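You operate a simulated robot arm through the tools that you are given. There is no shell and no other tool. Be economical: measure what you need, move in short steps, check, and stop when the job is done.

You are at the controls of a simulated robot arm. One attempt, no reset.

Task
Set the blue valves on the manifold as their small displays ask.
Fine: turn a valve only while the valves named on the display above it stand as shown; seven turns at most.

The check looks at the end state, three seconds after you hand in, the way a careful person would. Anything else that was tipped, shoved, dropped, spilled or broken makes it a failure.

Robot
A 6-joint arm with a fingered hand, on a carriage that runs on a rail from [0.298, -0.002] to [-1.842, 0.013] (x, y) and turns from -169 to 163 degrees about z. Base frame: it is fixed where the carriage stands at the start and does not move with it; the origin is on the floor, on the carriage's upright axis, x ahead of it, y to its left, z up. Units: m, degrees, N and s.
Its first joint turns from -166.0 to 166.0 degrees. Places, roughly: display [0.8, -0.1, 1.2]; small display [0.8, 0, 1]. Payload 4 kg.
Tool frame: the origin (TCP) lies between the finger pads and is the grasp point; the fingertips stand 0.026 m ahead of it; z points along the fingers, y is the line along which they close. The gripper opens to 0.132 m. The gripper's body begins 0.073 m behind the TCP. The gripper is a hand of 4 fingers: y runs from the thumb to the fingers, the wrist lies at [0, 0, -0.239] in the tool frame, and closing takes about 1.5 s.
Orientation is that of the tool frame in the base frame, as a unit quaternion [w, x, y, z]. With the fingers straight down and closing along the base's y, the tool's x points along the base's -x, its y along +y and its z along -z.

Tools
- The arm moves only by the tool play_rows. Its argument "moves" is a list of rows, each a list of 6 numbers: the shift along the base's x, y, z in m, then the turn, a rotation vector about the base's x, y, z in degrees. In form: [[dx, dy, dz, wx, wy, wz], ...]. A call has 1 to 20 rows; each row shifts and turns the commanded pose from where the row before left it. "claw" is the gripper command, from -1 (fully open) to 1 (shut), values between in proportion, set as the call begins (left out, the last holds). A row lasts 0.2 s, in which the tool goes at most 0.05 m and 8.6 degrees; a call with a longer step from one row to the next is refused whole, and so is a gripper value outside its range. A pose out of reach is approached as far as the arm can. The call stops where the force on the tool passes 50 N (or 10 N more than at its start, if that is more) or the arm is blocked; 0.2 s more then pass. Each finger travels about 0.045 m/s and halts on what it meets, pressing with about 27 N; the grip force reading is that of the motor and also rises with nothing between the fingers. The clock runs only during rows and for 0.2 s after the last one: add rows that do not move to give the fingers time. It gives the time, the measured TCP pose, the force on the tool (base axes), the opening and the grip force at its end, in the units of the frame above (readings bear some noise), with the torque about the TCP (base axes, N m) and any sound that the robot's microphone picked up.
- Cameras (640 x 400 px; columns grow to the right, rows downward): "scene" is now at [0.207, 0.1628, 1.5564]; the picture's right is [-0.28, -0.96, 0.00], its down [-0.44, 0.13, -0.89] and it looks along [0.85, -0.25, -0.46] (base axes); focal length 214 px, centre (320, 200). "wrist" rides on the gripper at [0.068, 0.002, -0.097] in the tool frame; the picture's right is [-0.03, 1.00, 0.00], its down [-0.82, -0.02, -0.58] and it looks along [-0.58, -0.01, 0.82] (tool axes); focal length 270 px, centre (320, 200). There is no depth. A picture from a camera that has moved, and an enlarged one, comes with that camera's place and axes in the base frame and with its lens.
- get_image(camera): a new picture of that camera. No time passes.
- lift_body(by): slides the trunk up (or, below 0, down) by that many m; the arm and the scene camera ride with it, the base frame stays. It gives what a move gives, with no picture.
- drive_base(legs): drives the robot by 1 to 6 legs, each [ahead, left, turn to the left] in m, m and degrees, along the robot's own axes; the way and the turn of a leg run together, so that a leg with both is an arc; at most 1.5 m and 180 degrees a leg. The arm and the cameras ride along, it lands a little off, and it stops where it bumps. It keeps to its track: a leg is cut to what the track allows. It gives what a move gives.
- finger_targets(finger1, finger2, finger3, thumb_bend): sets how far each is bent, from 0 (flat) to 100 (curled in); at 30 the hand is open as for a grip, at 70 the pads meet at the TCP. One left out holds its place. A second passes; each finger stops where it meets its share of the squeeze, and holds until it gets a number again. A gripper value or a shape takes the hand back. It gives what a move gives, with no picture; readings hold the bend of each and the force on the fingers (four entries, about 0 where the hand has none), thumb and palm.
- grasp_type(shape): the hand has 4 fingers and takes this shape, open, in about a second: jaw (thumb against the fingers, like two jaws); tri (thumb and two fingers); tip (a fingertip pinch); poke (one finger out to press); point (the index stretched); flat (the hand flat); cup (the hand cupped); fist (a fist). The gripper value then closes the fingers along that shape, each until it touches; the sizes above hold for jaw. It gives what a move gives, with no picture.
- pan_tilt(pan, tilt): turns the head with the scene camera to pan (to the left, within 143 degrees either way) and tilt (down, from -29 to 69), counted from straight ahead of the robot. It gives what a move gives.
- enlarge(camera, box): a new picture of the part [left, top, right, bottom] of that camera's present view, enlarged. No time passes.
- sign_off(): hands the job in; it is judged then, once.

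Work in short steps. Places have to be worked out from the pictures, the camera data and where the tool is seen: move nearer, look again, correct. Check each grasp and each placing, and mend what went wrong. You have 120 turns and 90 pictures in all, those below and enlarged ones among them. Open the gripper and draw the arm clear of the work before you hand the job in, unless the task says otherwise; then end with one line.

The tools are called as name(argument=value, ...) on one line, values as JSON. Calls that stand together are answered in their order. play_rows: Moves the arm, as the interface text tells. Its arguments: {"type":"object","properties":{"moves":{"type":"array"},"claw":{"type":"number"}},"required":["moves"]} The other tools are called the same way: lift_body (by) slides the trunk up or down; grasp_type (shape) gives the hand a shape; finger_targets (finger1, finger2, finger3, thumb_bend) moves the fingers one by one; drive_base (legs) drives the base; pan_tilt (pan, tilt) turns the head that bears the scene camera; get_image (camera) takes a picture; enlarge (camera, box) takes an enlarged picture of a part of a camera's view; sign_off () hands the job in.

At the start:

```text
time: 0.0
tcp_pos: [0.4579, 0.0141, 1.4596]
tcp_rot: [0.0, 0.001, 1.0, 0.0]
force: [-0.7, 0.1, 0.8]
ft_torque: [0.0, -0.01, -0.03]
gripper_width: 0.1319
gripper_force: 0.0
shape: jaw
bend: [30.0, 30.0, 30.0, 30.0]
finger forces: [0.0, 0.0, 0.0, 0.0, 0.1, 0.1]
trunk travel left (down, up): [-0.55, 0.078]
robot x, y, heading: [-0.0026, 0.0002, -0.2]
head pan, tilt: [-16.5, 27.6]
```

scene: 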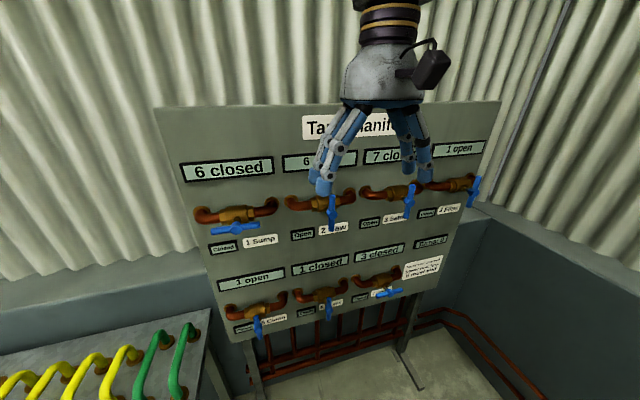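
wrist: 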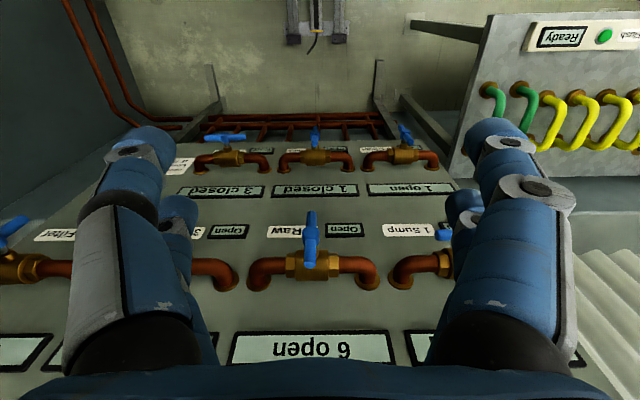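

The board holds seven valves, with interlock displays above and small target displays below. I'll enlarge the view to read them.

enlarge(camera="scene", box=[160, 140, 330, 260])

enlarge(camera="scene", box=[330, 130, 500, 250])

enlarge(camera="scene", box=[210, 230, 450, 345])

enlarge(camera="wrist", box=[150, 100, 480, 370])

```text
3.33 times, centred on (245, 200) of scene
camera zoom: at [0.207, 0.1628, 1.5564], right [-0.28, -0.96, 0.0], down [-0.44, 0.13, -0.89], along [0.85, -0.25, -0.46], focal length 715 px, centre (570, 200)
```

zoom: 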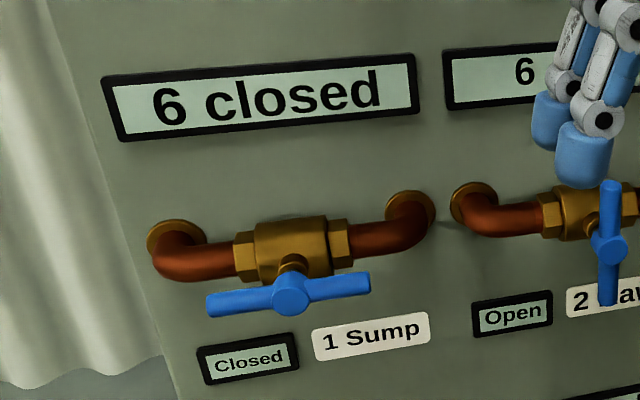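

```text
3.33 times, centred on (415, 190) of scene
camera zoom: at [0.207, 0.1628, 1.5564], right [-0.28, -0.96, 0.0], down [-0.44, 0.13, -0.89], along [0.85, -0.25, -0.46], focal length 715 px, centre (3, 233)
```

zoom: 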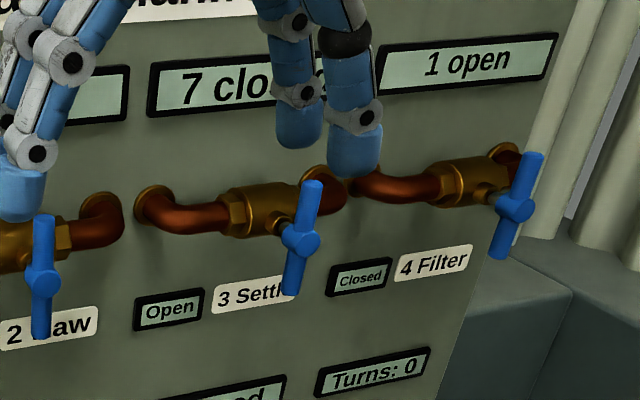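

```text
2.67 times, centred on (330, 288) of scene
camera zoom: at [0.207, 0.1628, 1.5564], right [-0.28, -0.96, 0.0], down [-0.44, 0.13, -0.89], along [0.85, -0.25, -0.46], focal length 572 px, centre (293, -33)
```

zoom: 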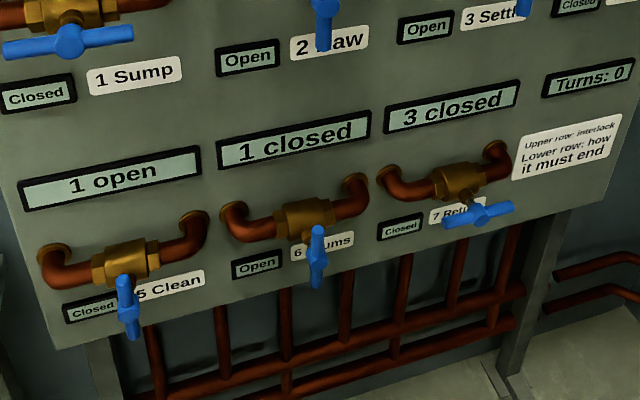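

```text
1.48 times, centred on (315, 235) of wrist
camera zoom: at [0.3899, 0.0146, 1.5568], right [0.03, 1.0, 0.0], down [0.82, -0.02, 0.58], along [0.58, -0.01, -0.82], focal length 400 px, centre (327, 148)
```

zoom: 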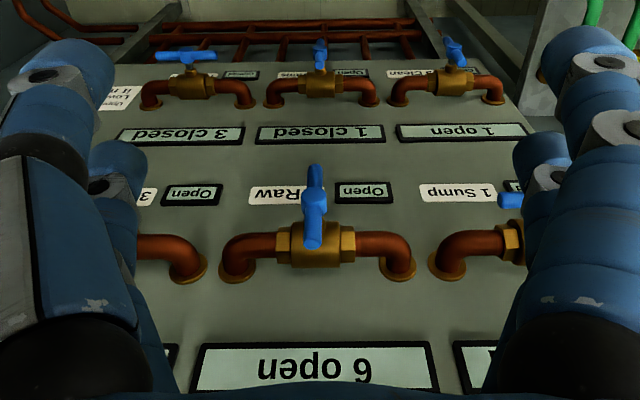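

Handles lying along the pipe read as open: 1 and 7 are open, and 2, 3, 4, 5 and 6 are closed. The order is then close 1 (6 is closed), open 6 (1 closed), open 2 (6 open), close 7 (3 closed), open 3 (7 closed), for 5 turns. The hubs work out at x≈0.676, y≈0.238/-0.006/-0.254, z≈1.255 and 0.86. I'll back off for room.

drive_base(legs=[[-0.3, 0, 0]])

get_image(camera="scene")

```text
time: 2.0
tcp_pos: [0.1614, 0.0174, 1.4601]
tcp_rot: [0.0, 0.0, 1.0, 0.0]
force: [0.6, 0.0, -0.6]
ft_torque: [-0.01, -0.02, -0.02]
gripper_width: 0.1319
gripper_force: 0.1
shape: jaw
bend: [30.0, 30.0, 30.0, 30.0]
finger forces: [0.0, 0.0, 0.1, 0.0, 0.1, 0.0]
trunk travel left (down, up): [-0.55, 0.078]
robot x, y, heading: [-0.2999, 0.0009, -0.0]
head pan, tilt: [-16.5, 27.6]
```

```text
83 pictures are left
camera scene: at [-0.0907, 0.1654, 1.5564], right [-0.28, -0.96, 0.0], down [-0.44, 0.13, -0.89], along [0.85, -0.25, -0.46], focal length 214 px, centre (320, 200)
```

scene: 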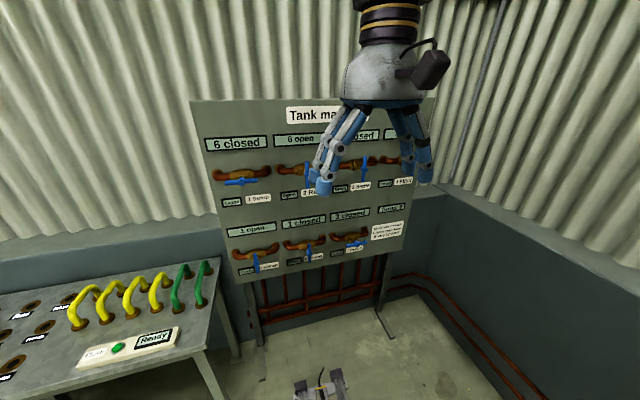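

I'll turn the hand to point at the board while moving forward and down to valve height.

play_rows(moves=[[0.03, 0, -0.0187, 0, -8.18, 0], [0.03, 0, -0.0187, 0, -8.18, 0], [0.03, 0, -0.0187, 0, -8.18, 0], [0.03, 0, -0.0187, 0, -8.18, 0], [0.03, 0, -0.0187, 0, -8.18, 0], [0.03, 0, -0.0187, 0, -8.18, 0], [0.03, 0, -0.0187, 0, -8.18, 0], [0.03, 0, -0.0187, 0, -8.18, 0], [0.03, 0, -0.0187, 0, -8.18, 0], [0.03, 0, -0.0187, 0, -8.18, 0], [0.03, 0, -0.0187, 0, -8.18, 0], [0, 0, 0, 0, 0, 0]])

get_image(camera="scene")

get_image(camera="wrist")

```text
time: 4.6
tcp_pos: [0.4399, -0.0001, 1.2771]
tcp_rot: [0.613, 0.036, 0.787, -0.051]
force: [0.4, -0.8, -0.1]
ft_torque: [0.0, -0.03, 0.01]
gripper_width: 0.132
gripper_force: 0.1
shape: jaw
bend: [30.0, 30.0, 30.0, 30.0]
finger forces: [0.0, 0.1, 0.0, 0.0, 0.1, 0.1]
out of reach, approached as far as the arm can: row 7, 8, 9, 11
trunk travel left (down, up): [-0.55, 0.078]
robot x, y, heading: [-0.3001, 0.0029, 0.3]
head pan, tilt: [-16.5, 27.6]
```

```text
82 pictures are left
camera scene: at [-0.0909, 0.1653, 1.5564], right [-0.28, -0.96, 0.0], down [-0.44, 0.13, -0.89], along [0.85, -0.25, -0.46], focal length 214 px, centre (320, 200)
```

scene: 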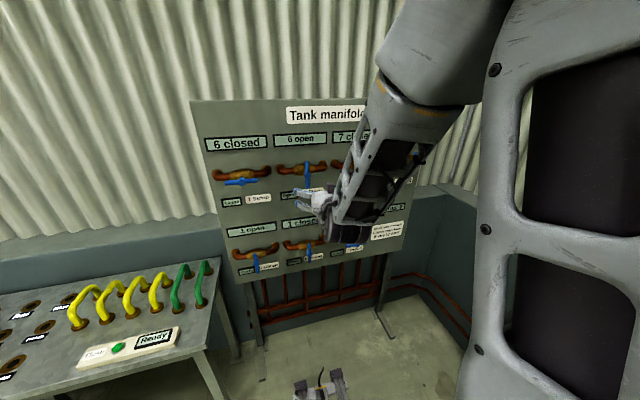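

```text
81 pictures are left
camera wrist: at [0.3308, 0.0116, 1.2362], right [0.13, 0.99, -0.01], down [-0.36, 0.06, 0.93], along [0.93, -0.11, 0.36], focal length 270 px, centre (320, 200)
```

wrist: 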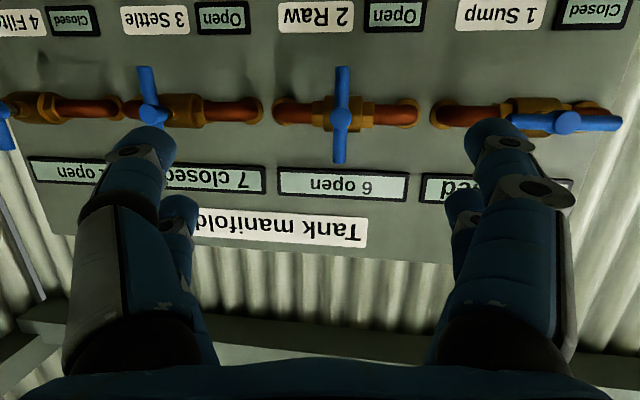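

Valve 3's display reads "7 closed", which confirms the plan. The pose was out of reach with the trunk high, so I'll lower the trunk to let the forearm lie flatter.

lift_body(by=-0.3)

```text
time: 7.6
tcp_pos: [0.5471, -0.0004, 0.9794]
tcp_rot: [0.612, 0.037, 0.788, -0.052]
force: [-0.1, 0.0, 0.1]
ft_torque: [0.02, 0.02, 0.01]
gripper_width: 0.132
gripper_force: 0.1
shape: jaw
bend: [30.0, 30.0, 30.0, 30.0]
finger forces: [0.1, 0.0, 0.0, 0.0, 0.0, 0.0]
trunk travel left (down, up): [-0.25, 0.378]
robot x, y, heading: [-0.298, 0.0016, 0.4]
head pan, tilt: [-16.5, 27.6]
```

TCP is at x 0.547 and z 0.98. I'll back off slightly, raise to z≈1.25, and check the orientation reached.

play_rows(moves=[[-0.03, 0, 0.03, 0, 0, 0], [-0.03, 0, 0.04, 0, 0, 0], [0, 0, 0.04, 0, 0, 0], [0, 0, 0.04, 0, 0, 0], [0, 0, 0.04, 0, 0, 0], [0, 0, 0.04, 0, 0, 0], [0, 0, 0.04, 0, 0, 0], [0, 0, 0, 0, 0, 0], [0, 0, 0, 0, 0, 0]])

```text
time: 9.6
tcp_pos: [0.5021, 0.001, 1.2563]
tcp_rot: [0.613, 0.036, 0.788, -0.051]
force: [-0.9, -1.2, -0.3]
ft_torque: [0.02, 0.03, 0.0]
gripper_width: 0.1319
gripper_force: 0.1
shape: jaw
bend: [30.0, 30.0, 30.0, 30.0]
finger forces: [0.0, 0.0, 0.1, 0.1, 0.1, 0.0]
out of reach, approached as far as the arm can: row 1, 2
trunk travel left (down, up): [-0.25, 0.378]
robot x, y, heading: [-0.2951, -0.0005, -0.1]
head pan, tilt: [-16.5, 27.6]
```

Orientation is about 15° off, so I'll correct it, then roll -90° about x and shift toward valve 1 (y≈0.24). Closing clockwise will bring the hand back to neutral.

play_rows(moves=[[0, 0, 0, 0.3, -3.55, 1.76], [0, 0, 0, 0.3, -3.55, 1.76], [0, 0, 0, 0.3, -3.55, 1.76], [0, 0, 0, 0.3, -3.55, 1.76], [0, 0.03, 0, 0, 0, 0], [0, 0.03, 0, 0, 0, 0], [0, 0.03, 0, 0, 0, 0], [0, 0.03, 0, 0, 0, 0], [0, 0.04, 0, 0, 0, 0], [0, 0.04, 0, 0, 0, 0], [0, 0.038, 0, 0, 0, 0], [0, 0, 0, 0, 0, 0], [0, 0, 0, 0, 0, 0]])

get_image(camera="wrist")

```text
time: 12.4
tcp_pos: [0.5012, 0.2297, 1.2611]
tcp_rot: [0.667, 0.032, 0.743, -0.042]
force: [0.3, 1.0, 0.1]
ft_torque: [0.02, 0.0, 0.0]
gripper_width: 0.1319
gripper_force: 0.1
shape: jaw
bend: [30.0, 30.0, 30.0, 30.0]
finger forces: [0.0, 0.0, 0.1, 0.0, 0.0, 0.0]
out of reach, approached as far as the arm can: row 2, 4
trunk travel left (down, up): [-0.25, 0.378]
robot x, y, heading: [-0.2981, 0.0019, 0.1]
head pan, tilt: [-16.5, 27.6]
```

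```text
80 pictures are left
camera wrist: at [0.3982, 0.241, 1.2037], right [0.11, 0.99, 0.01], down [-0.48, 0.05, 0.87], along [0.87, -0.1, 0.49], focal length 270 px, centre (320, 200)
```

wrist: 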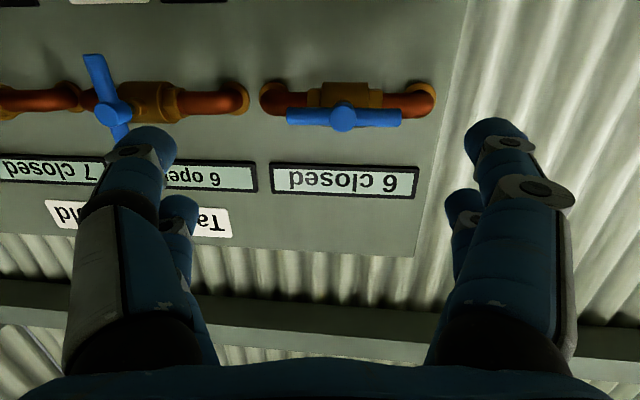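

Pitch is still short by about 6°. I'll lower the trunk another 0.15 and raise the arm the same amount, then correct again.

lift_body(by=-0.15)

play_rows(moves=[[0, 0, 0.04, 0, 0, 0], [0, 0, 0.04, 0, 0, 0], [0, 0, 0.035, 0, 0, 0], [0, 0, 0.03, 0, 0, 0], [0, 0, 0, 0.3, -3.2, 2], [0, 0, 0, 0.3, -3, 2], [0, 0, 0, 0.2, 0, 2], [0, 0, 0, 0, 0, 0], [0, 0, 0, 0, 0, 0]])

```text
time: 14.2
tcp_pos: [0.5025, 0.2294, 1.1123]
tcp_rot: [0.666, 0.031, 0.744, -0.042]
force: [-0.4, 0.0, 0.1]
ft_torque: [-0.02, 0.08, 0.02]
gripper_width: 0.1319
gripper_force: 0.1
shape: jaw
bend: [30.0, 30.0, 30.0, 30.0]
finger forces: [0.0, 0.0, 0.0, 0.0, 0.0, 0.0]
trunk travel left (down, up): [-0.1, 0.528]
robot x, y, heading: [-0.2977, -0.0004, 0.1]
head pan, tilt: [-16.5, 27.6]
```

```text
time: 16.2
tcp_pos: [0.5021, 0.2286, 1.2579]
tcp_rot: [0.706, 0.0, 0.708, 0.002]
force: [0.1, 0.0, -0.1]
ft_torque: [0.0, 0.01, 0.03]
gripper_width: 0.132
gripper_force: 0.0
shape: jaw
bend: [30.0, 30.0, 30.0, 30.0]
finger forces: [0.1, 0.0, 0.0, 0.0, 0.0, 0.1]
trunk travel left (down, up): [-0.1, 0.528]
robot x, y, heading: [-0.2971, -0.001, 0.2]
head pan, tilt: [-16.5, 27.6]
```

Orientation is now neutral. Two views put valve 1's hub at about (0.67, 0.234, 1.26). I'll roll -90° about x so the fingers close vertically across the horizontal bar.

play_rows(moves=[[0, 0, 0, -8.2, 0, 0], [0, 0, 0, -8.2, 0, 0], [0, 0, 0, -8.2, 0, 0], [0, 0, 0, -8.2, 0, 0], [0, 0, 0, -8.2, 0, 0], [0, 0, 0, -8.2, 0, 0], [0, 0, 0, -8.2, 0, 0], [0, 0, 0, -8.2, 0, 0], [0, 0, 0, -8.2, 0, 0], [0, 0, 0, -8.2, 0, 0], [0, 0.005, 0.002, -8, 0, 0], [0, 0, 0, 0, 0, 0], [0, 0, 0, 0, 0, 0]])

get_image(camera="wrist")

get_image(camera="scene")

```text
time: 19.0
tcp_pos: [0.5017, 0.2334, 1.2584]
tcp_rot: [0.499, -0.5, 0.501, -0.5]
force: [0.0, 0.5, -0.5]
ft_torque: [-0.03, 0.0, 0.01]
gripper_width: 0.1322
gripper_force: 0.1
shape: jaw
bend: [30.0, 30.0, 30.0, 30.0]
finger forces: [0.0, 0.0, 0.0, 0.1, 0.0, 0.1]
trunk travel left (down, up): [-0.1, 0.528]
robot x, y, heading: [-0.2957, 0.0011, 0.2]
head pan, tilt: [-16.5, 27.6]
```

```text
79 pictures are left
camera wrist: at [0.4054, 0.1647, 1.2583], right [0.0, 0.03, -1.0], down [-0.58, 0.82, 0.02], along [0.82, 0.58, 0.02], focal length 270 px, centre (320, 200)
```

wrist: 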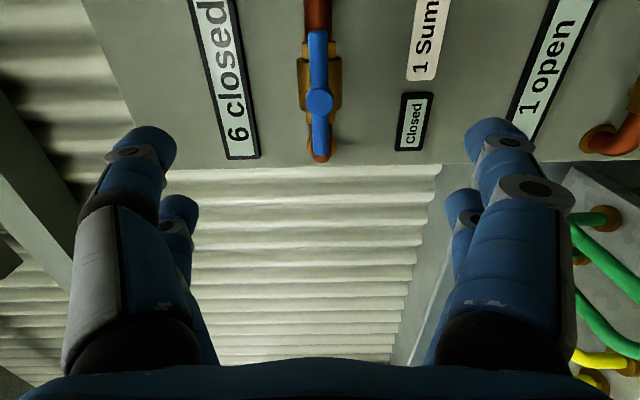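

```text
78 pictures are left
camera scene: at [0.0278, 0.1656, 1.1053], right [-0.28, -0.96, 0.0], down [-0.44, 0.13, -0.89], along [0.85, -0.25, -0.46], focal length 214 px, centre (320, 200)
```

scene: 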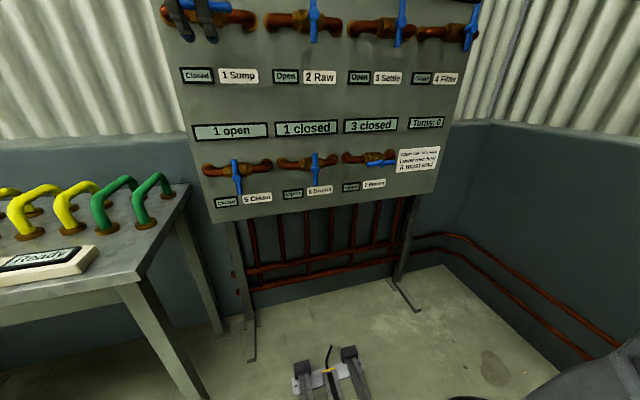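

The hub is centred in the wrist view at (0.672, 0.236, 1.261). I'll advance so the pads straddle the bar.

play_rows(moves=[[0.03, 0, 0.001, 0, 0, 0], [0.03, 0.001, 0.001, 0, 0, 0], [0.03, 0.001, 0.001, 0, 0, 0], [0.03, 0, 0, 0, 0, 0], [0.02, 0, 0, 0, 0, 0], [0.02, 0, 0, 0, 0, 0], [0, 0, 0, 0, 0, 0]])

get_image(camera="wrist")

```text
time: 20.6
tcp_pos: [0.661, 0.2355, 1.2601]
tcp_rot: [-0.501, 0.498, -0.5, 0.501]
force: [0.0, -0.2, -0.4]
ft_torque: [0.02, -0.01, 0.04]
gripper_width: 0.1321
gripper_force: 0.1
shape: jaw
bend: [30.0, 30.0, 30.0, 30.0]
finger forces: [0.0, 0.0, 0.0, 0.0, 0.1, 0.0]
trunk travel left (down, up): [-0.1, 0.528]
robot x, y, heading: [-0.2955, 0.0027, 0.1]
head pan, tilt: [-16.5, 27.6]
```

```text
77 pictures are left
camera wrist: at [0.5648, 0.1649, 1.2591], right [0.0, 0.03, -1.0], down [-0.58, 0.82, 0.02], along [0.82, 0.58, 0.02], focal length 270 px, centre (320, 200)
```

wrist: 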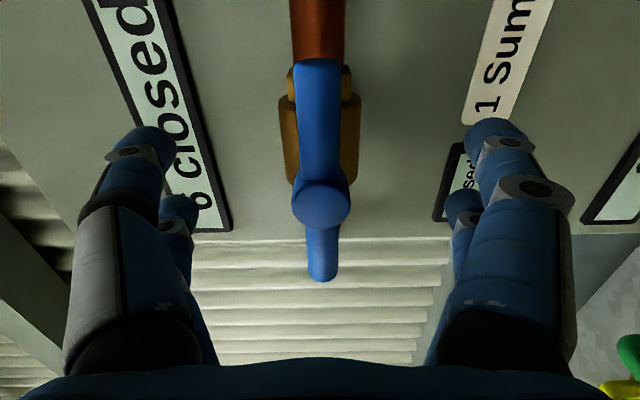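

The hub sits at the TCP. I'll close the hand on the bar.

play_rows(moves=[[0, 0, 0, 0, 0, 0], [0, 0, 0, 0, 0, 0], [0, 0, 0, 0, 0, 0], [0, 0, 0, 0, 0, 0], [0, 0, 0, 0, 0, 0], [0, 0, 0, 0, 0, 0], [0, 0, 0, 0, 0, 0], [0, 0, 0, 0, 0, 0], [0, 0, 0, 0, 0, 0]], claw=1)

get_image(camera="wrist")

```text
time: 22.6
tcp_pos: [0.6634, 0.2344, 1.2596]
tcp_rot: [0.499, -0.499, 0.501, -0.501]
force: [28.5, 3.4, 8.8]
ft_torque: [0.0, 0.0, -0.12]
gripper_width: 0.0
gripper_force: 27.1
shape: jaw
bend: [70.0, 70.0, 70.0, 71.0]
finger forces: [20.9, 20.5, 20.9, 0.1, 24.9, 0.0]
trunk travel left (down, up): [-0.1, 0.528]
robot x, y, heading: [-0.2956, 0.0009, 0.0]
head pan, tilt: [-16.5, 27.6]
```

```text
76 pictures are left
camera wrist: at [0.5667, 0.1647, 1.2581], right [0.0, 0.03, -1.0], down [-0.58, 0.82, 0.02], along [0.82, 0.58, 0.01], focal length 270 px, centre (320, 200)
```

wrist: 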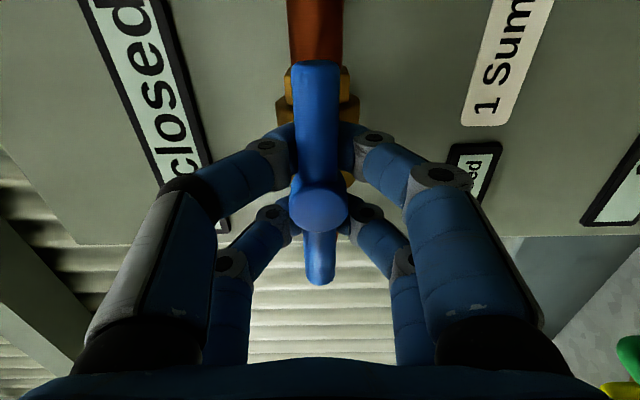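

The grip width reads 0 and a 28 N push shows, so the fingertips closed behind the bar instead of on it. I'll open, draw back 2 cm, and look again.

play_rows(moves=[[0, 0, 0, 0, 0, 0], [0, 0, 0, 0, 0, 0], [0, 0, 0, 0, 0, 0], [0, 0, 0, 0, 0, 0], [0, 0, 0, 0, 0, 0], [0, 0, 0, 0, 0, 0], [0, 0, 0, 0, 0, 0], [0, 0, 0, 0, 0, 0], [-0.02, 0, 0, 0, 0, 0], [0, 0, 0, 0, 0, 0]], claw=-1)

play_rows(moves=[[0, 0, 0, 0, 0, 0], [0, 0, 0, 0, 0, 0], [0, 0, 0, 0, 0, 0], [0, 0, 0, 0, 0, 0], [0, 0, 0, 0, 0, 0], [0, 0, 0, 0, 0, 0], [0, 0, 0, 0, 0, 0], [0, 0, 0, 0, 0, 0], [0, 0, 0, 0, 0, 0]], claw=1)

get_image(camera="wrist")

```text
time: 24.8
tcp_pos: [0.6403, 0.2352, 1.2597]
tcp_rot: [0.5, -0.499, 0.502, -0.499]
force: [-0.2, 0.2, -0.1]
ft_torque: [0.0, 0.01, 0.01]
gripper_width: 0.1324
gripper_force: 0.0
shape: jaw
bend: [30.0, 30.0, 30.0, 30.0]
finger forces: [0.0, 0.0, 0.0, 0.0, 0.0, 0.0]
trunk travel left (down, up): [-0.1, 0.528]
robot x, y, heading: [-0.3001, 0.0026, 0.2]
head pan, tilt: [-16.5, 27.6]
```

```text
time: 26.8
tcp_pos: [0.6394, 0.2347, 1.2598]
tcp_rot: [0.5, -0.498, 0.501, -0.5]
force: [-5.7, -0.2, -0.3]
ft_torque: [-0.04, 0.03, -0.13]
gripper_width: 0.0048
gripper_force: 27.2
shape: jaw
bend: [71.0, 71.0, 71.0, 71.0]
finger forces: [21.0, 21.3, 20.6, 0.0, 20.1, 0.1]
trunk travel left (down, up): [-0.1, 0.528]
robot x, y, heading: [-0.3005, 0.0033, -0.1]
head pan, tilt: [-16.5, 27.6]
```

```text
75 pictures are left
camera wrist: at [0.5426, 0.1658, 1.2592], right [0.0, 0.03, -1.0], down [-0.58, 0.82, 0.02], along [0.82, 0.58, 0.02], focal length 270 px, centre (320, 200)
```

wrist: 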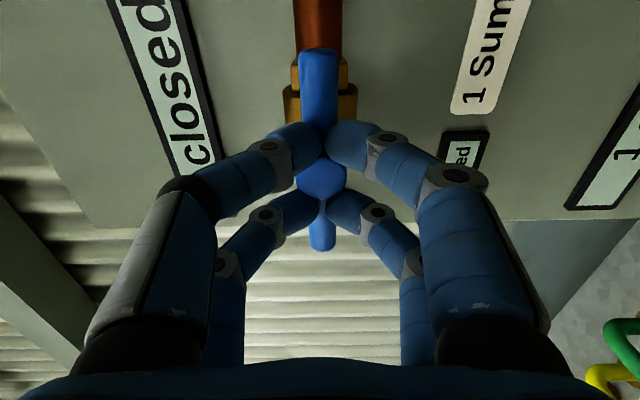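

Now the fingertips pinch only the bar's front (width 0.005, pushed off). I'll open, go 1 cm deeper, and close again.

play_rows(moves=[[0, 0, 0, 0, 0, 0], [0, 0, 0, 0, 0, 0], [0, 0, 0, 0, 0, 0], [0, 0, 0, 0, 0, 0], [0, 0, 0, 0, 0, 0], [0, 0, 0, 0, 0, 0], [0, 0, 0, 0, 0, 0], [0.011, 0, 0, 0, 0, 0], [0, 0, 0, 0, 0, 0]], claw=-1)

play_rows(moves=[[0, 0, 0, 0, 0, 0], [0, 0, 0, 0, 0, 0], [0, 0, 0, 0, 0, 0], [0, 0, 0, 0, 0, 0], [0, 0, 0, 0, 0, 0], [0, 0, 0, 0, 0, 0], [0, 0, 0, 0, 0, 0], [0, 0, 0, 0, 0, 0], [0, 0, 0, 0, 0, 0]], claw=1)

get_image(camera="wrist")

```text
time: 28.8
tcp_pos: [0.6518, 0.235, 1.2608]
tcp_rot: [-0.5, 0.499, -0.501, 0.501]
force: [0.0, -0.4, -0.2]
ft_torque: [-0.01, 0.03, 0.03]
gripper_width: 0.1316
gripper_force: 0.0
shape: jaw
bend: [30.0, 30.0, 30.0, 30.0]
finger forces: [0.1, 0.1, 0.0, 0.0, 0.1, 0.0]
trunk travel left (down, up): [-0.1, 0.528]
robot x, y, heading: [-0.3009, 0.0011, 0.0]
head pan, tilt: [-16.5, 27.6]
```

```text
time: 30.8
tcp_pos: [0.6523, 0.2351, 1.2606]
tcp_rot: [0.5, -0.499, 0.501, -0.5]
force: [13.0, 1.0, 2.5]
ft_torque: [-0.02, -0.06, -0.01]
gripper_width: 0.0102
gripper_force: 26.8
shape: jaw
bend: [72.0, 72.0, 71.0, 70.0]
finger forces: [23.6, 23.5, 24.3, 0.1, 24.4, 0.0]
trunk travel left (down, up): [-0.1, 0.528]
robot x, y, heading: [-0.298, 0.0015, 0.2]
head pan, tilt: [-16.5, 27.6]
```

```text
74 pictures are left
camera wrist: at [0.5555, 0.1655, 1.259], right [0.0, 0.03, -1.0], down [-0.58, 0.82, 0.02], along [0.82, 0.58, 0.02], focal length 270 px, centre (320, 200)
```

wrist: 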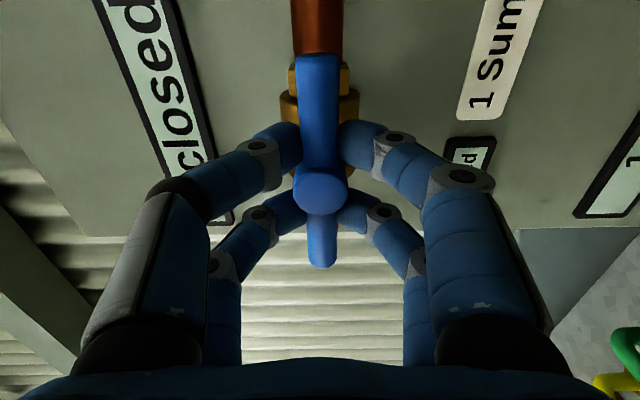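

This grip is good, with the bar between the pads on both sides. I'll turn 16° clockwise as a trial and watch the force and torque.

play_rows(moves=[[0, 0, 0, 8, 0, 0], [0, 0, 0, 8, 0, 0], [0, 0, 0, 0, 0, 0]])

get_image(camera="wrist")

```text
time: 31.6
tcp_pos: [0.654, 0.2343, 1.2606]
tcp_rot: [0.564, -0.425, 0.566, -0.426]
force: [-3.8, -5.6, -11.0]
ft_torque: [-0.05, 0.18, -0.05]
gripper_width: 0.0096
gripper_force: 27.0
shape: jaw
bend: [72.0, 72.0, 72.0, 71.0]
finger forces: [27.8, 27.8, 23.6, 0.0, 23.6, 0.1]
trunk travel left (down, up): [-0.1, 0.528]
robot x, y, heading: [-0.2978, 0.0063, 0.1]
head pan, tilt: [-16.5, 27.6]
```

```text
73 pictures are left
camera wrist: at [0.5563, 0.1689, 1.2411], right [0.0, 0.3, -0.95], down [-0.57, 0.78, 0.25], along [0.82, 0.55, 0.17], focal length 270 px, centre (320, 200)
```

wrist: 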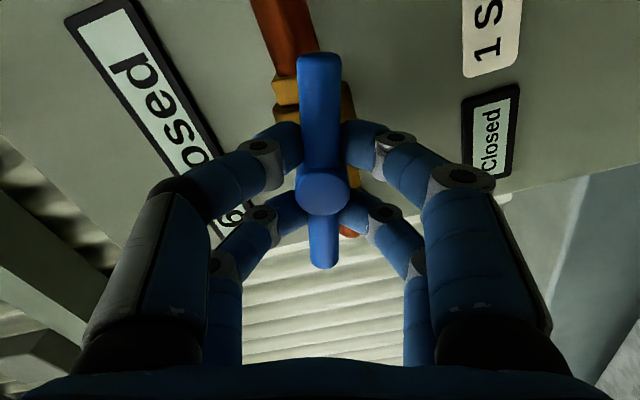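

The handle turned freely with the hand, with low torque, so clockwise is right. I'll complete the quarter turn.

play_rows(moves=[[0, 0, 0, 8, 0, 0], [0, 0, 0, 8, 0, 0], [0, 0, 0, 8, 0, 0], [0, 0, 0, 8, 0, 0], [0, 0, 0, 8, 0, 0], [0, 0, 0, 8, 0, 0], [0, 0, 0, 8, 0, 0], [0, 0, 0, 8, 0, 0], [0, 0, 0, 8, 0, 0], [0, 0, 0, 2, 0, 0], [0, 0, 0, 0, 0, 0], [0, 0, 0, 0, 0, 0]])

get_image(camera="wrist")

get_image(camera="scene")

```text
time: 34.2
tcp_pos: [0.6535, 0.2363, 1.2599]
tcp_rot: [0.706, 0.0, 0.708, 0.001]
force: [-5.7, -13.0, -25.9]
ft_torque: [-0.07, 0.4, -0.28]
gripper_width: 0.0107
gripper_force: 27.1
shape: jaw
bend: [72.0, 72.0, 72.0, 71.0]
finger forces: [23.1, 23.2, 28.8, 0.0, 29.3, 0.1]
trunk travel left (down, up): [-0.1, 0.528]
robot x, y, heading: [-0.2986, 0.0034, -0.1]
head pan, tilt: [-16.5, 27.6]
```

```text
72 pictures are left
camera wrist: at [0.5566, 0.2364, 1.1933], right [0.0, 1.0, 0.03], down [-0.57, -0.02, 0.82], along [0.82, -0.02, 0.57], focal length 270 px, centre (320, 200)
```

wrist: 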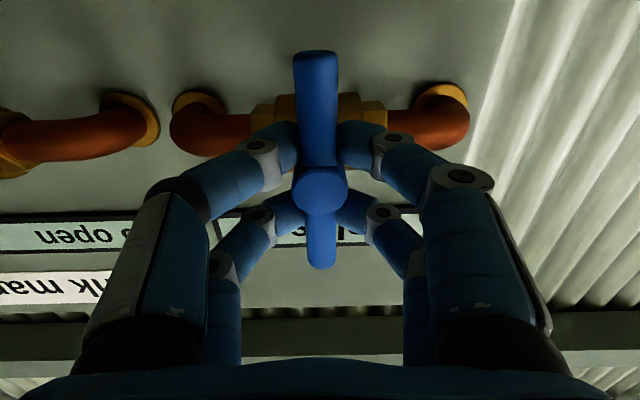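

```text
71 pictures are left
camera scene: at [0.0285, 0.1652, 1.1051], right [-0.28, -0.96, 0.0], down [-0.44, 0.13, -0.89], along [0.85, -0.25, -0.46], focal length 214 px, centre (320, 200)
```

scene: 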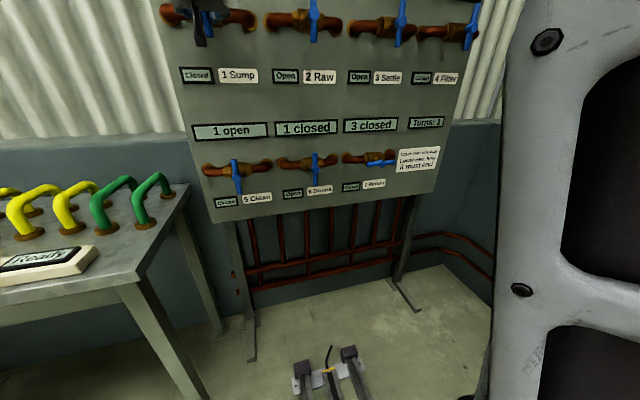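

The turns display reads 1 and valve 1 is vertical (closed). I'll release, retreat, and get ready for valve 6 in the lower row.

play_rows(moves=[[0, 0, 0, 0, 0, 0], [0, 0, 0, 0, 0, 0], [0, 0, 0, 0, 0, 0], [0, 0, 0, 0, 0, 0], [0, 0, 0, 0, 0, 0], [0, 0, 0, 0, 0, 0], [0, 0, 0, 0, 0, 0], [-0.03, 0, 0, 0, 0, 0], [-0.04, 0, 0, 0, 0, 0], [-0.04, 0, 0, 0, 0, 0], [-0.03, 0, 0, 0, 0, 0], [0, 0, 0, 0, 0, 0]], claw=-1)

drive_base(legs=[[-0.15, 0, 0]])

lift_body(by=-0.1)

get_image(camera="scene")

```text
time: 36.8
tcp_pos: [0.5133, 0.2367, 1.2607]
tcp_rot: [0.707, 0.0, 0.707, 0.0]
force: [-0.3, 0.2, 0.0]
ft_torque: [0.05, 0.02, -0.01]
gripper_width: 0.1321
gripper_force: 0.1
shape: jaw
bend: [30.0, 30.0, 30.0, 30.0]
finger forces: [0.0, 0.0, 0.0, 0.0, 0.0, 0.1]
trunk travel left (down, up): [-0.1, 0.528]
robot x, y, heading: [-0.2947, 0.0018, 0.1]
head pan, tilt: [-16.5, 27.6]
```

```text
time: 38.1
tcp_pos: [0.3683, 0.235, 1.2604]
tcp_rot: [0.706, 0.003, 0.708, -0.002]
force: [0.3, -0.3, 0.7]
ft_torque: [0.0, -0.02, -0.04]
gripper_width: 0.1319
gripper_force: 0.0
shape: jaw
bend: [30.0, 30.0, 30.0, 30.0]
finger forces: [0.0, 0.0, 0.0, 0.0, 0.0, 0.0]
trunk travel left (down, up): [-0.1, 0.528]
robot x, y, heading: [-0.4462, 0.0039, -0.3]
head pan, tilt: [-16.5, 27.6]
```

```text
time: 39.5
tcp_pos: [0.3674, 0.2341, 1.1605]
tcp_rot: [0.706, 0.002, 0.708, -0.001]
force: [0.4, -0.2, -0.6]
ft_torque: [0.02, 0.01, 0.02]
gripper_width: 0.132
gripper_force: 0.0
shape: jaw
bend: [30.0, 30.0, 30.0, 30.0]
finger forces: [0.0, 0.0, 0.1, 0.1, 0.0, 0.1]
trunk travel left (down, up): [0.0, 0.628]
robot x, y, heading: [-0.4465, 0.0042, -0.3]
head pan, tilt: [-16.5, 27.6]
```

```text
70 pictures are left
camera scene: at [-0.1514, 0.1655, 1.0067], right [-0.29, -0.96, 0.0], down [-0.44, 0.13, -0.89], along [0.85, -0.25, -0.46], focal length 214 px, centre (320, 200)
```

scene: 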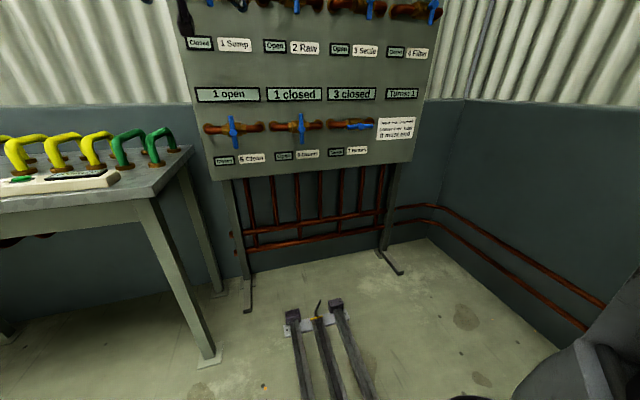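

Valve 6's hub is at about y -0.004, z 0.868. I'll move there in front of it, staying short of the board.

play_rows(moves=[[0.016, -0.03, -0.036, 0, 0, 0], [0.016, -0.03, -0.036, 0, 0, 0], [0.016, -0.03, -0.036, 0, 0, 0], [0.016, -0.03, -0.036, 0, 0, 0], [0.016, -0.03, -0.036, 0, 0, 0], [0.016, -0.03, -0.036, 0, 0, 0], [0.016, -0.03, -0.036, 0, 0, 0], [0.016, -0.03, -0.036, 0, 0, 0], [0, 0, 0, 0, 0, 0], [0, 0, 0, 0, 0, 0]])

get_image(camera="wrist")

```text
time: 41.7
tcp_pos: [0.4927, 0.0554, 0.8861]
tcp_rot: [0.704, 0.014, 0.71, -0.013]
force: [-0.2, -0.5, 0.5]
ft_torque: [0.03, -0.02, 0.01]
gripper_width: 0.1317
gripper_force: 0.1
shape: jaw
bend: [30.0, 30.0, 30.0, 30.0]
finger forces: [0.0, 0.1, 0.0, 0.0, 0.1, 0.1]
out of reach, approached as far as the arm can: row 7, 8
trunk travel left (down, up): [0.0, 0.628]
robot x, y, heading: [-0.4445, 0.0002, -0.1]
head pan, tilt: [-16.5, 27.6]
```

```text
69 pictures are left
camera wrist: at [0.3966, 0.0592, 0.82], right [0.04, 1.0, 0.03], down [-0.57, 0.0, 0.82], along [0.82, -0.05, 0.57], focal length 270 px, centre (320, 200)
```

wrist: 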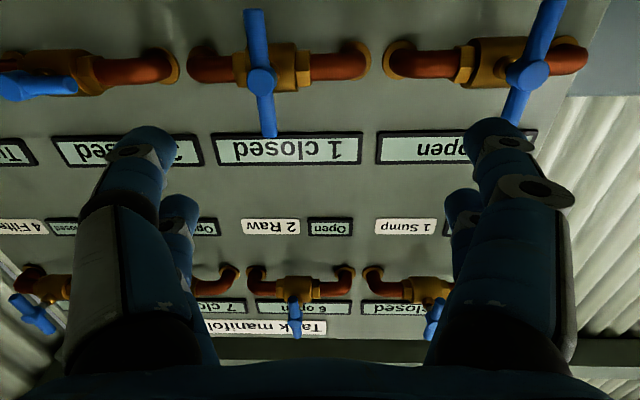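

The arm stopped short, probably because it is too folded. I'll move forward while shifting in y, which should be within reach.

play_rows(moves=[[0.03, 0, 0, 0, 0, 0], [0.03, 0, 0, 0, 0, 0], [0, -0.03, 0, 0, 0, 0], [0, -0.03, -0.01, 0, 0, 0], [0, 0, -0.008, 0, 0, 0], [0, 0, 0, 0, 0, 0], [0, 0, 0, 0, 0, 0]])

get_image(camera="wrist")

```text
time: 43.3
tcp_pos: [0.551, 0.0715, 0.891]
tcp_rot: [0.705, 0.007, 0.709, -0.006]
force: [-0.2, 0.1, 0.3]
ft_torque: [-0.03, 0.02, -0.03]
gripper_width: 0.132
gripper_force: 0.1
shape: jaw
bend: [30.0, 30.0, 30.0, 30.0]
finger forces: [0.1, 0.0, 0.0, 0.1, 0.0, 0.0]
out of reach, approached as far as the arm can: row 1, 2, 3, 4, 5
trunk travel left (down, up): [0.0, 0.628]
robot x, y, heading: [-0.442, 0.0047, -0.1]
head pan, tilt: [-16.5, 27.6]
```

```text
68 pictures are left
camera wrist: at [0.4546, 0.0733, 0.823], right [0.02, 1.0, 0.03], down [-0.57, -0.01, 0.82], along [0.82, -0.03, 0.57], focal length 270 px, centre (320, 200)
```

wrist: 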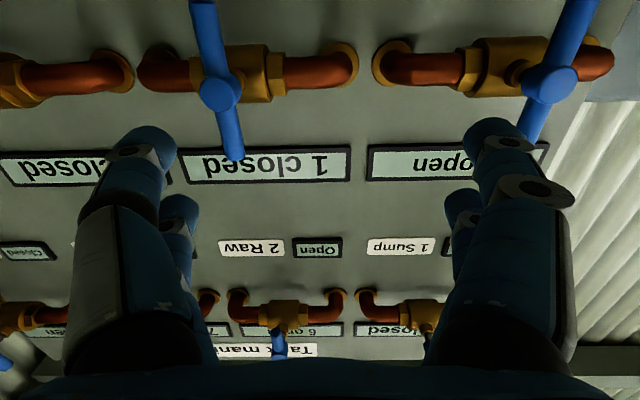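

y is stuck at 0.07. I'll look at the arm's configuration with the head to understand the limit.

pan_tilt(pan=-35, tilt=10)

get_image(camera="scene")

```text
time: 44.1
tcp_pos: [0.5507, 0.0708, 0.8904]
tcp_rot: [0.705, 0.007, 0.709, -0.006]
force: [0.0, -0.1, 1.1]
ft_torque: [-0.03, -0.01, -0.04]
gripper_width: 0.132
gripper_force: 0.2
shape: jaw
bend: [30.0, 30.0, 30.0, 30.0]
finger forces: [0.0, 0.0, 0.0, 0.1, 0.0, 0.0]
trunk travel left (down, up): [0.0, 0.628]
robot x, y, heading: [-0.4433, 0.002, -0.1]
head pan, tilt: [-35.0, 10.0]
```

```text
67 pictures are left
camera scene: at [-0.1629, 0.1382, 1.0351], right [-0.57, -0.82, 0.0], down [-0.14, 0.1, -0.98], along [0.81, -0.57, -0.17], focal length 214 px, centre (320, 200)
```

scene: 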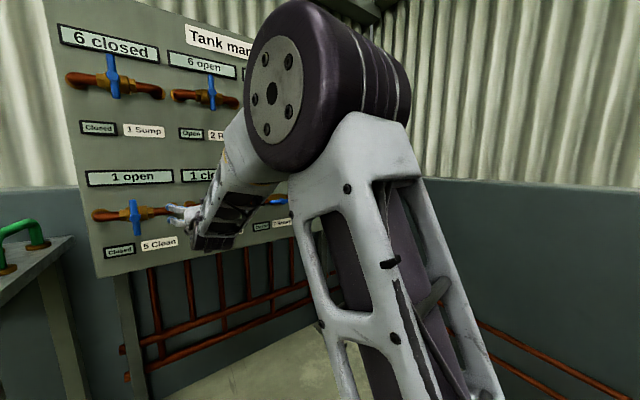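

The shoulder is low and the forearm slopes down steeply. Driving back so the arm stretches out should flatten it.

drive_base(legs=[[-0.2, 0, 0]])

play_rows(moves=[[0.04, 0, 0, 0, 0, 0], [0.04, 0, 0, 0, 0, 0], [0.04, 0, 0, 0, 0, 0], [0.04, 0, 0, 0, 0, 0], [0.04, 0, 0, 0, 0, 0], [0, 0, 0, 0, 0, 0], [0, -0.03, -0.01, 0, 0, 0], [0, -0.03, -0.01, 0, 0, 0], [0, -0.014, 0, 0, 0, 0], [0, 0, 0, 0, 0, 0]])

```text
time: 45.7
tcp_pos: [0.3569, 0.074, 0.8902]
tcp_rot: [0.704, 0.006, 0.71, -0.005]
force: [0.0, -1.4, -0.7]
ft_torque: [0.02, 0.02, 0.0]
gripper_width: 0.1319
gripper_force: 0.1
shape: jaw
bend: [30.0, 30.0, 30.0, 30.0]
finger forces: [0.0, 0.1, 0.1, 0.0, 0.1, 0.0]
trunk travel left (down, up): [0.0, 0.628]
robot x, y, heading: [-0.6406, 0.0108, -0.1]
head pan, tilt: [-35.0, 10.0]
```

```text
time: 47.9
tcp_pos: [0.5634, 0.0284, 0.8745]
tcp_rot: [0.703, 0.016, 0.711, -0.015]
force: [-0.7, 0.5, 0.0]
ft_torque: [0.0, 0.0, -0.04]
gripper_width: 0.1315
gripper_force: 0.0
shape: jaw
bend: [30.0, 30.0, 30.0, 30.0]
finger forces: [0.1, 0.0, 0.1, 0.1, 0.0, 0.0]
out of reach, approached as far as the arm can: row 8, 9
trunk travel left (down, up): [0.0, 0.628]
robot x, y, heading: [-0.637, 0.005, 0.0]
head pan, tilt: [-35.0, 10.0]
```

The stuck poses fit a wrist-roll limit of about 165°: the tool can't lie in the arm's radial plane while pitched above the forearm. Yawing the tool about 12° to the right should avoid that, so I'll try it while moving to y≈0.

play_rows(moves=[[0, 0, 0, 0, 0, -4], [0, 0, 0, 0, 0, -4], [0, 0, 0, 0, 0, -2], [0, -0.012, -0.003, 0, 0, 0], [0, -0.01, -0.003, 0, 0, 0], [0, -0.01, 0, 0, 0, 0], [0, 0, 0, 0, 0, 0], [0, 0, 0, 0, 0, 0]])

get_image(camera="wrist")

```text
time: 49.7
tcp_pos: [0.5633, -0.005, 0.8708]
tcp_rot: [0.702, 0.068, 0.706, -0.067]
force: [0.0, 0.2, 0.4]
ft_torque: [0.0, -0.03, 0.01]
gripper_width: 0.1321
gripper_force: 0.1
shape: jaw
bend: [30.0, 30.0, 30.0, 30.0]
finger forces: [0.0, 0.0, 0.0, 0.0, 0.0, 0.1]
trunk travel left (down, up): [0.0, 0.628]
robot x, y, heading: [-0.636, 0.0064, -0.2]
head pan, tilt: [-35.0, 10.0]
```

```text
66 pictures are left
camera wrist: at [0.4684, 0.0141, 0.8033], right [0.19, 0.98, 0.03], down [-0.57, 0.09, 0.82], along [0.8, -0.17, 0.57], focal length 270 px, centre (320, 200)
```

wrist: 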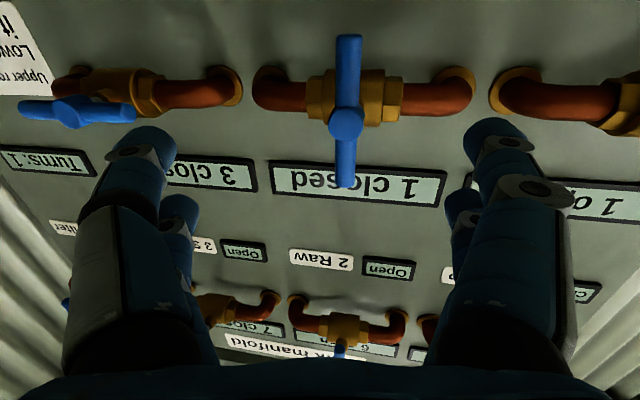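

That worked: I'm at y -0.005 with 11° yaw, and the hub is at about (0.655, -0.005, 0.868). I'll advance to gripping depth.

play_rows(moves=[[0.03, 0, 0, 0, 0, 0], [0.03, 0, -0.001, 0, 0, 0], [0.02, 0, -0.001, 0, 0, 0], [0.009, 0, 0, 0, 0, 0], [0, 0, 0, 0, 0, 0]])

get_image(camera="wrist")

```text
time: 50.9
tcp_pos: [0.6492, -0.0061, 0.8681]
tcp_rot: [0.702, 0.07, 0.705, -0.068]
force: [0.8, 1.0, 0.4]
ft_torque: [0.01, 0.0, 0.02]
gripper_width: 0.1319
gripper_force: 0.2
shape: jaw
bend: [30.0, 30.0, 30.0, 30.0]
finger forces: [0.0, 0.0, 0.0, 0.1, 0.0, 0.0]
out of reach, approached as far as the arm can: row 4
trunk travel left (down, up): [0.0, 0.628]
robot x, y, heading: [-0.6414, 0.0039, 0.1]
head pan, tilt: [-35.0, 10.0]
```

```text
65 pictures are left
camera wrist: at [0.5543, 0.0141, 0.8006], right [0.2, 0.98, 0.03], down [-0.57, 0.09, 0.82], along [0.8, -0.18, 0.57], focal length 270 px, centre (320, 200)
```

wrist: 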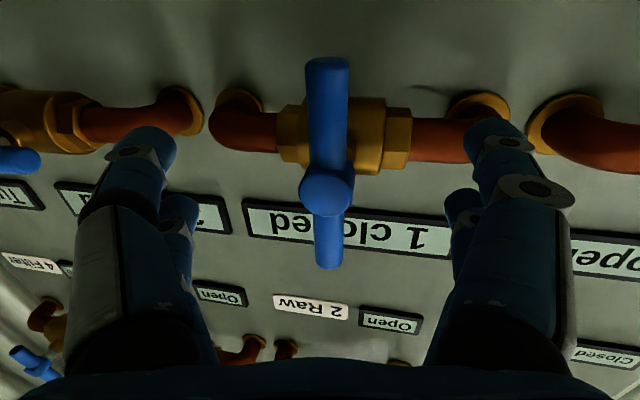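

The depth looks right, but the arm is at full stretch. I'll pull back, drive the base 6 cm closer, and re-approach with margin.

play_rows(moves=[[-0.03, 0, 0, 0, 0, 0], [-0.03, 0, 0, 0, 0, 0], [-0.03, 0, 0, 0, 0, 0], [0, 0, 0, 0, 0, 0]])

drive_base(legs=[[0.07, 0, 0]])

```text
time: 51.9
tcp_pos: [0.5586, -0.0065, 0.8691]
tcp_rot: [0.703, 0.068, 0.705, -0.067]
force: [0.4, -0.5, 0.2]
ft_torque: [0.03, -0.03, 0.01]
gripper_width: 0.1318
gripper_force: 0.0
shape: jaw
bend: [30.0, 30.0, 30.0, 30.0]
finger forces: [0.0, 0.0, 0.0, 0.0, 0.0, 0.0]
trunk travel left (down, up): [0.0, 0.628]
robot x, y, heading: [-0.6384, 0.0059, 0.0]
head pan, tilt: [-35.0, 10.0]
```

```text
time: 52.9
tcp_pos: [0.6293, -0.0073, 0.8687]
tcp_rot: [0.702, 0.069, 0.706, -0.067]
force: [-0.3, -0.2, -0.6]
ft_torque: [0.01, 0.0, 0.01]
gripper_width: 0.132
gripper_force: 0.1
shape: jaw
bend: [30.0, 30.0, 30.0, 30.0]
finger forces: [0.0, 0.0, 0.0, 0.0, 0.0, 0.0]
trunk travel left (down, up): [0.0, 0.628]
robot x, y, heading: [-0.571, 0.0026, -0.0]
head pan, tilt: [-35.0, 10.0]
```

I'll advance the last 2 cm, then close on the bar.

play_rows(moves=[[0.022, 0.001, 0, 0, 0, 0], [0, 0, 0, 0, 0, 0]])

play_rows(moves=[[0, 0, 0, 0, 0, 0], [0, 0, 0, 0, 0, 0], [0, 0, 0, 0, 0, 0], [0, 0, 0, 0, 0, 0], [0, 0, 0, 0, 0, 0], [0, 0, 0, 0, 0, 0], [0, 0, 0, 0, 0, 0], [0, 0, 0, 0, 0, 0], [0, 0, 0, 0, 0, 0]], claw=1)

get_image(camera="wrist")

```text
time: 53.5
tcp_pos: [0.6508, -0.0058, 0.8703]
tcp_rot: [0.702, 0.069, 0.706, -0.068]
force: [-0.9, -0.1, 0.3]
ft_torque: [0.02, 0.0, 0.01]
gripper_width: 0.1319
gripper_force: 0.1
shape: jaw
bend: [30.0, 30.0, 30.0, 30.0]
finger forces: [0.0, 0.0, 0.1, 0.0, 0.0, 0.0]
trunk travel left (down, up): [0.0, 0.628]
robot x, y, heading: [-0.5668, 0.0034, -0.1]
head pan, tilt: [-35.0, 10.0]
```

```text
time: 55.5
tcp_pos: [0.6513, -0.0057, 0.8703]
tcp_rot: [0.703, 0.069, 0.705, -0.069]
force: [23.1, -1.4, 3.3]
ft_torque: [0.03, -0.03, -0.01]
gripper_width: 0.0068
gripper_force: 27.0
shape: jaw
bend: [72.0, 72.0, 70.0, 70.0]
finger forces: [24.4, 24.5, 23.4, 0.0, 23.0, 0.0]
trunk travel left (down, up): [0.0, 0.628]
robot x, y, heading: [-0.5673, 0.0052, -0.3]
head pan, tilt: [-35.0, 10.0]
```

```text
64 pictures are left
camera wrist: at [0.5571, 0.0123, 0.8027], right [0.19, 0.98, 0.03], down [-0.57, 0.09, 0.82], along [0.8, -0.17, 0.57], focal length 270 px, centre (320, 200)
```

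wrist: 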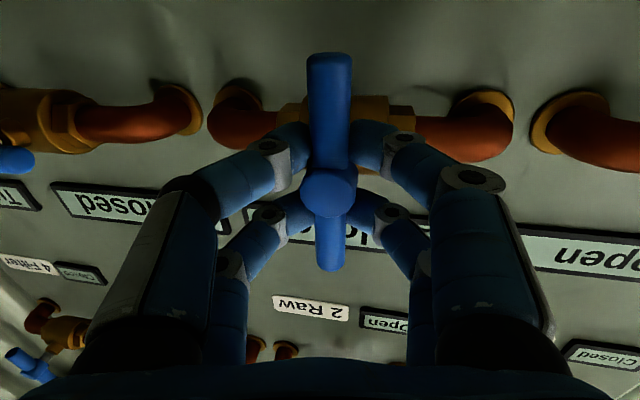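

The grip holds, though it is a touch deep. I'll ease back 3 mm and trial-turn counter-clockwise about the tool axis.

play_rows(moves=[[-0.003, 0, 0, 0, 0, 0], [0, 0, 0, -7.85, 1.52, 0], [0, 0, 0, -7.85, 1.52, 0], [0, 0, 0, 0, 0, 0]])

get_image(camera="wrist")

```text
time: 56.6
tcp_pos: [0.6505, -0.0073, 0.8711]
tcp_rot: [0.687, -0.029, 0.707, -0.166]
force: [33.2, -0.1, 3.8]
ft_torque: [0.03, -0.31, 0.05]
gripper_width: 0.0048
gripper_force: 26.9
shape: jaw
bend: [71.0, 72.0, 69.0, 70.0]
finger forces: [23.6, 24.9, 22.9, 0.1, 21.8, 0.1]
trunk travel left (down, up): [0.0, 0.628]
robot x, y, heading: [-0.5678, 0.0052, 0.0]
head pan, tilt: [-35.0, 10.0]
stopped in row 4: the force on the tool passed its limit at 50 N (the readings are from after the stop); the commanded pose is now the measured one
```

```text
63 pictures are left
camera wrist: at [0.5522, -0.0059, 0.8058], right [0.19, 0.95, -0.25], down [-0.53, 0.31, 0.79], along [0.83, -0.02, 0.56], focal length 270 px, centre (320, 200)
```

wrist: 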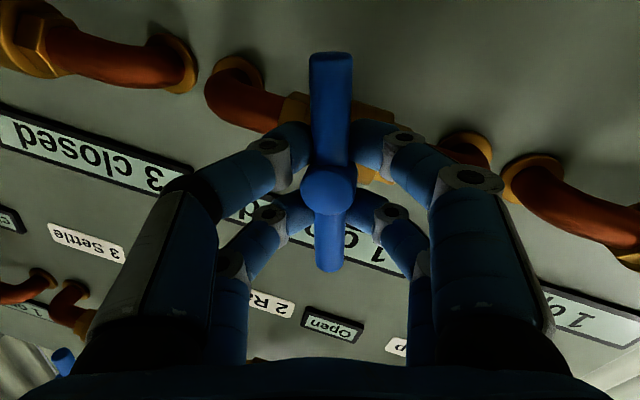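

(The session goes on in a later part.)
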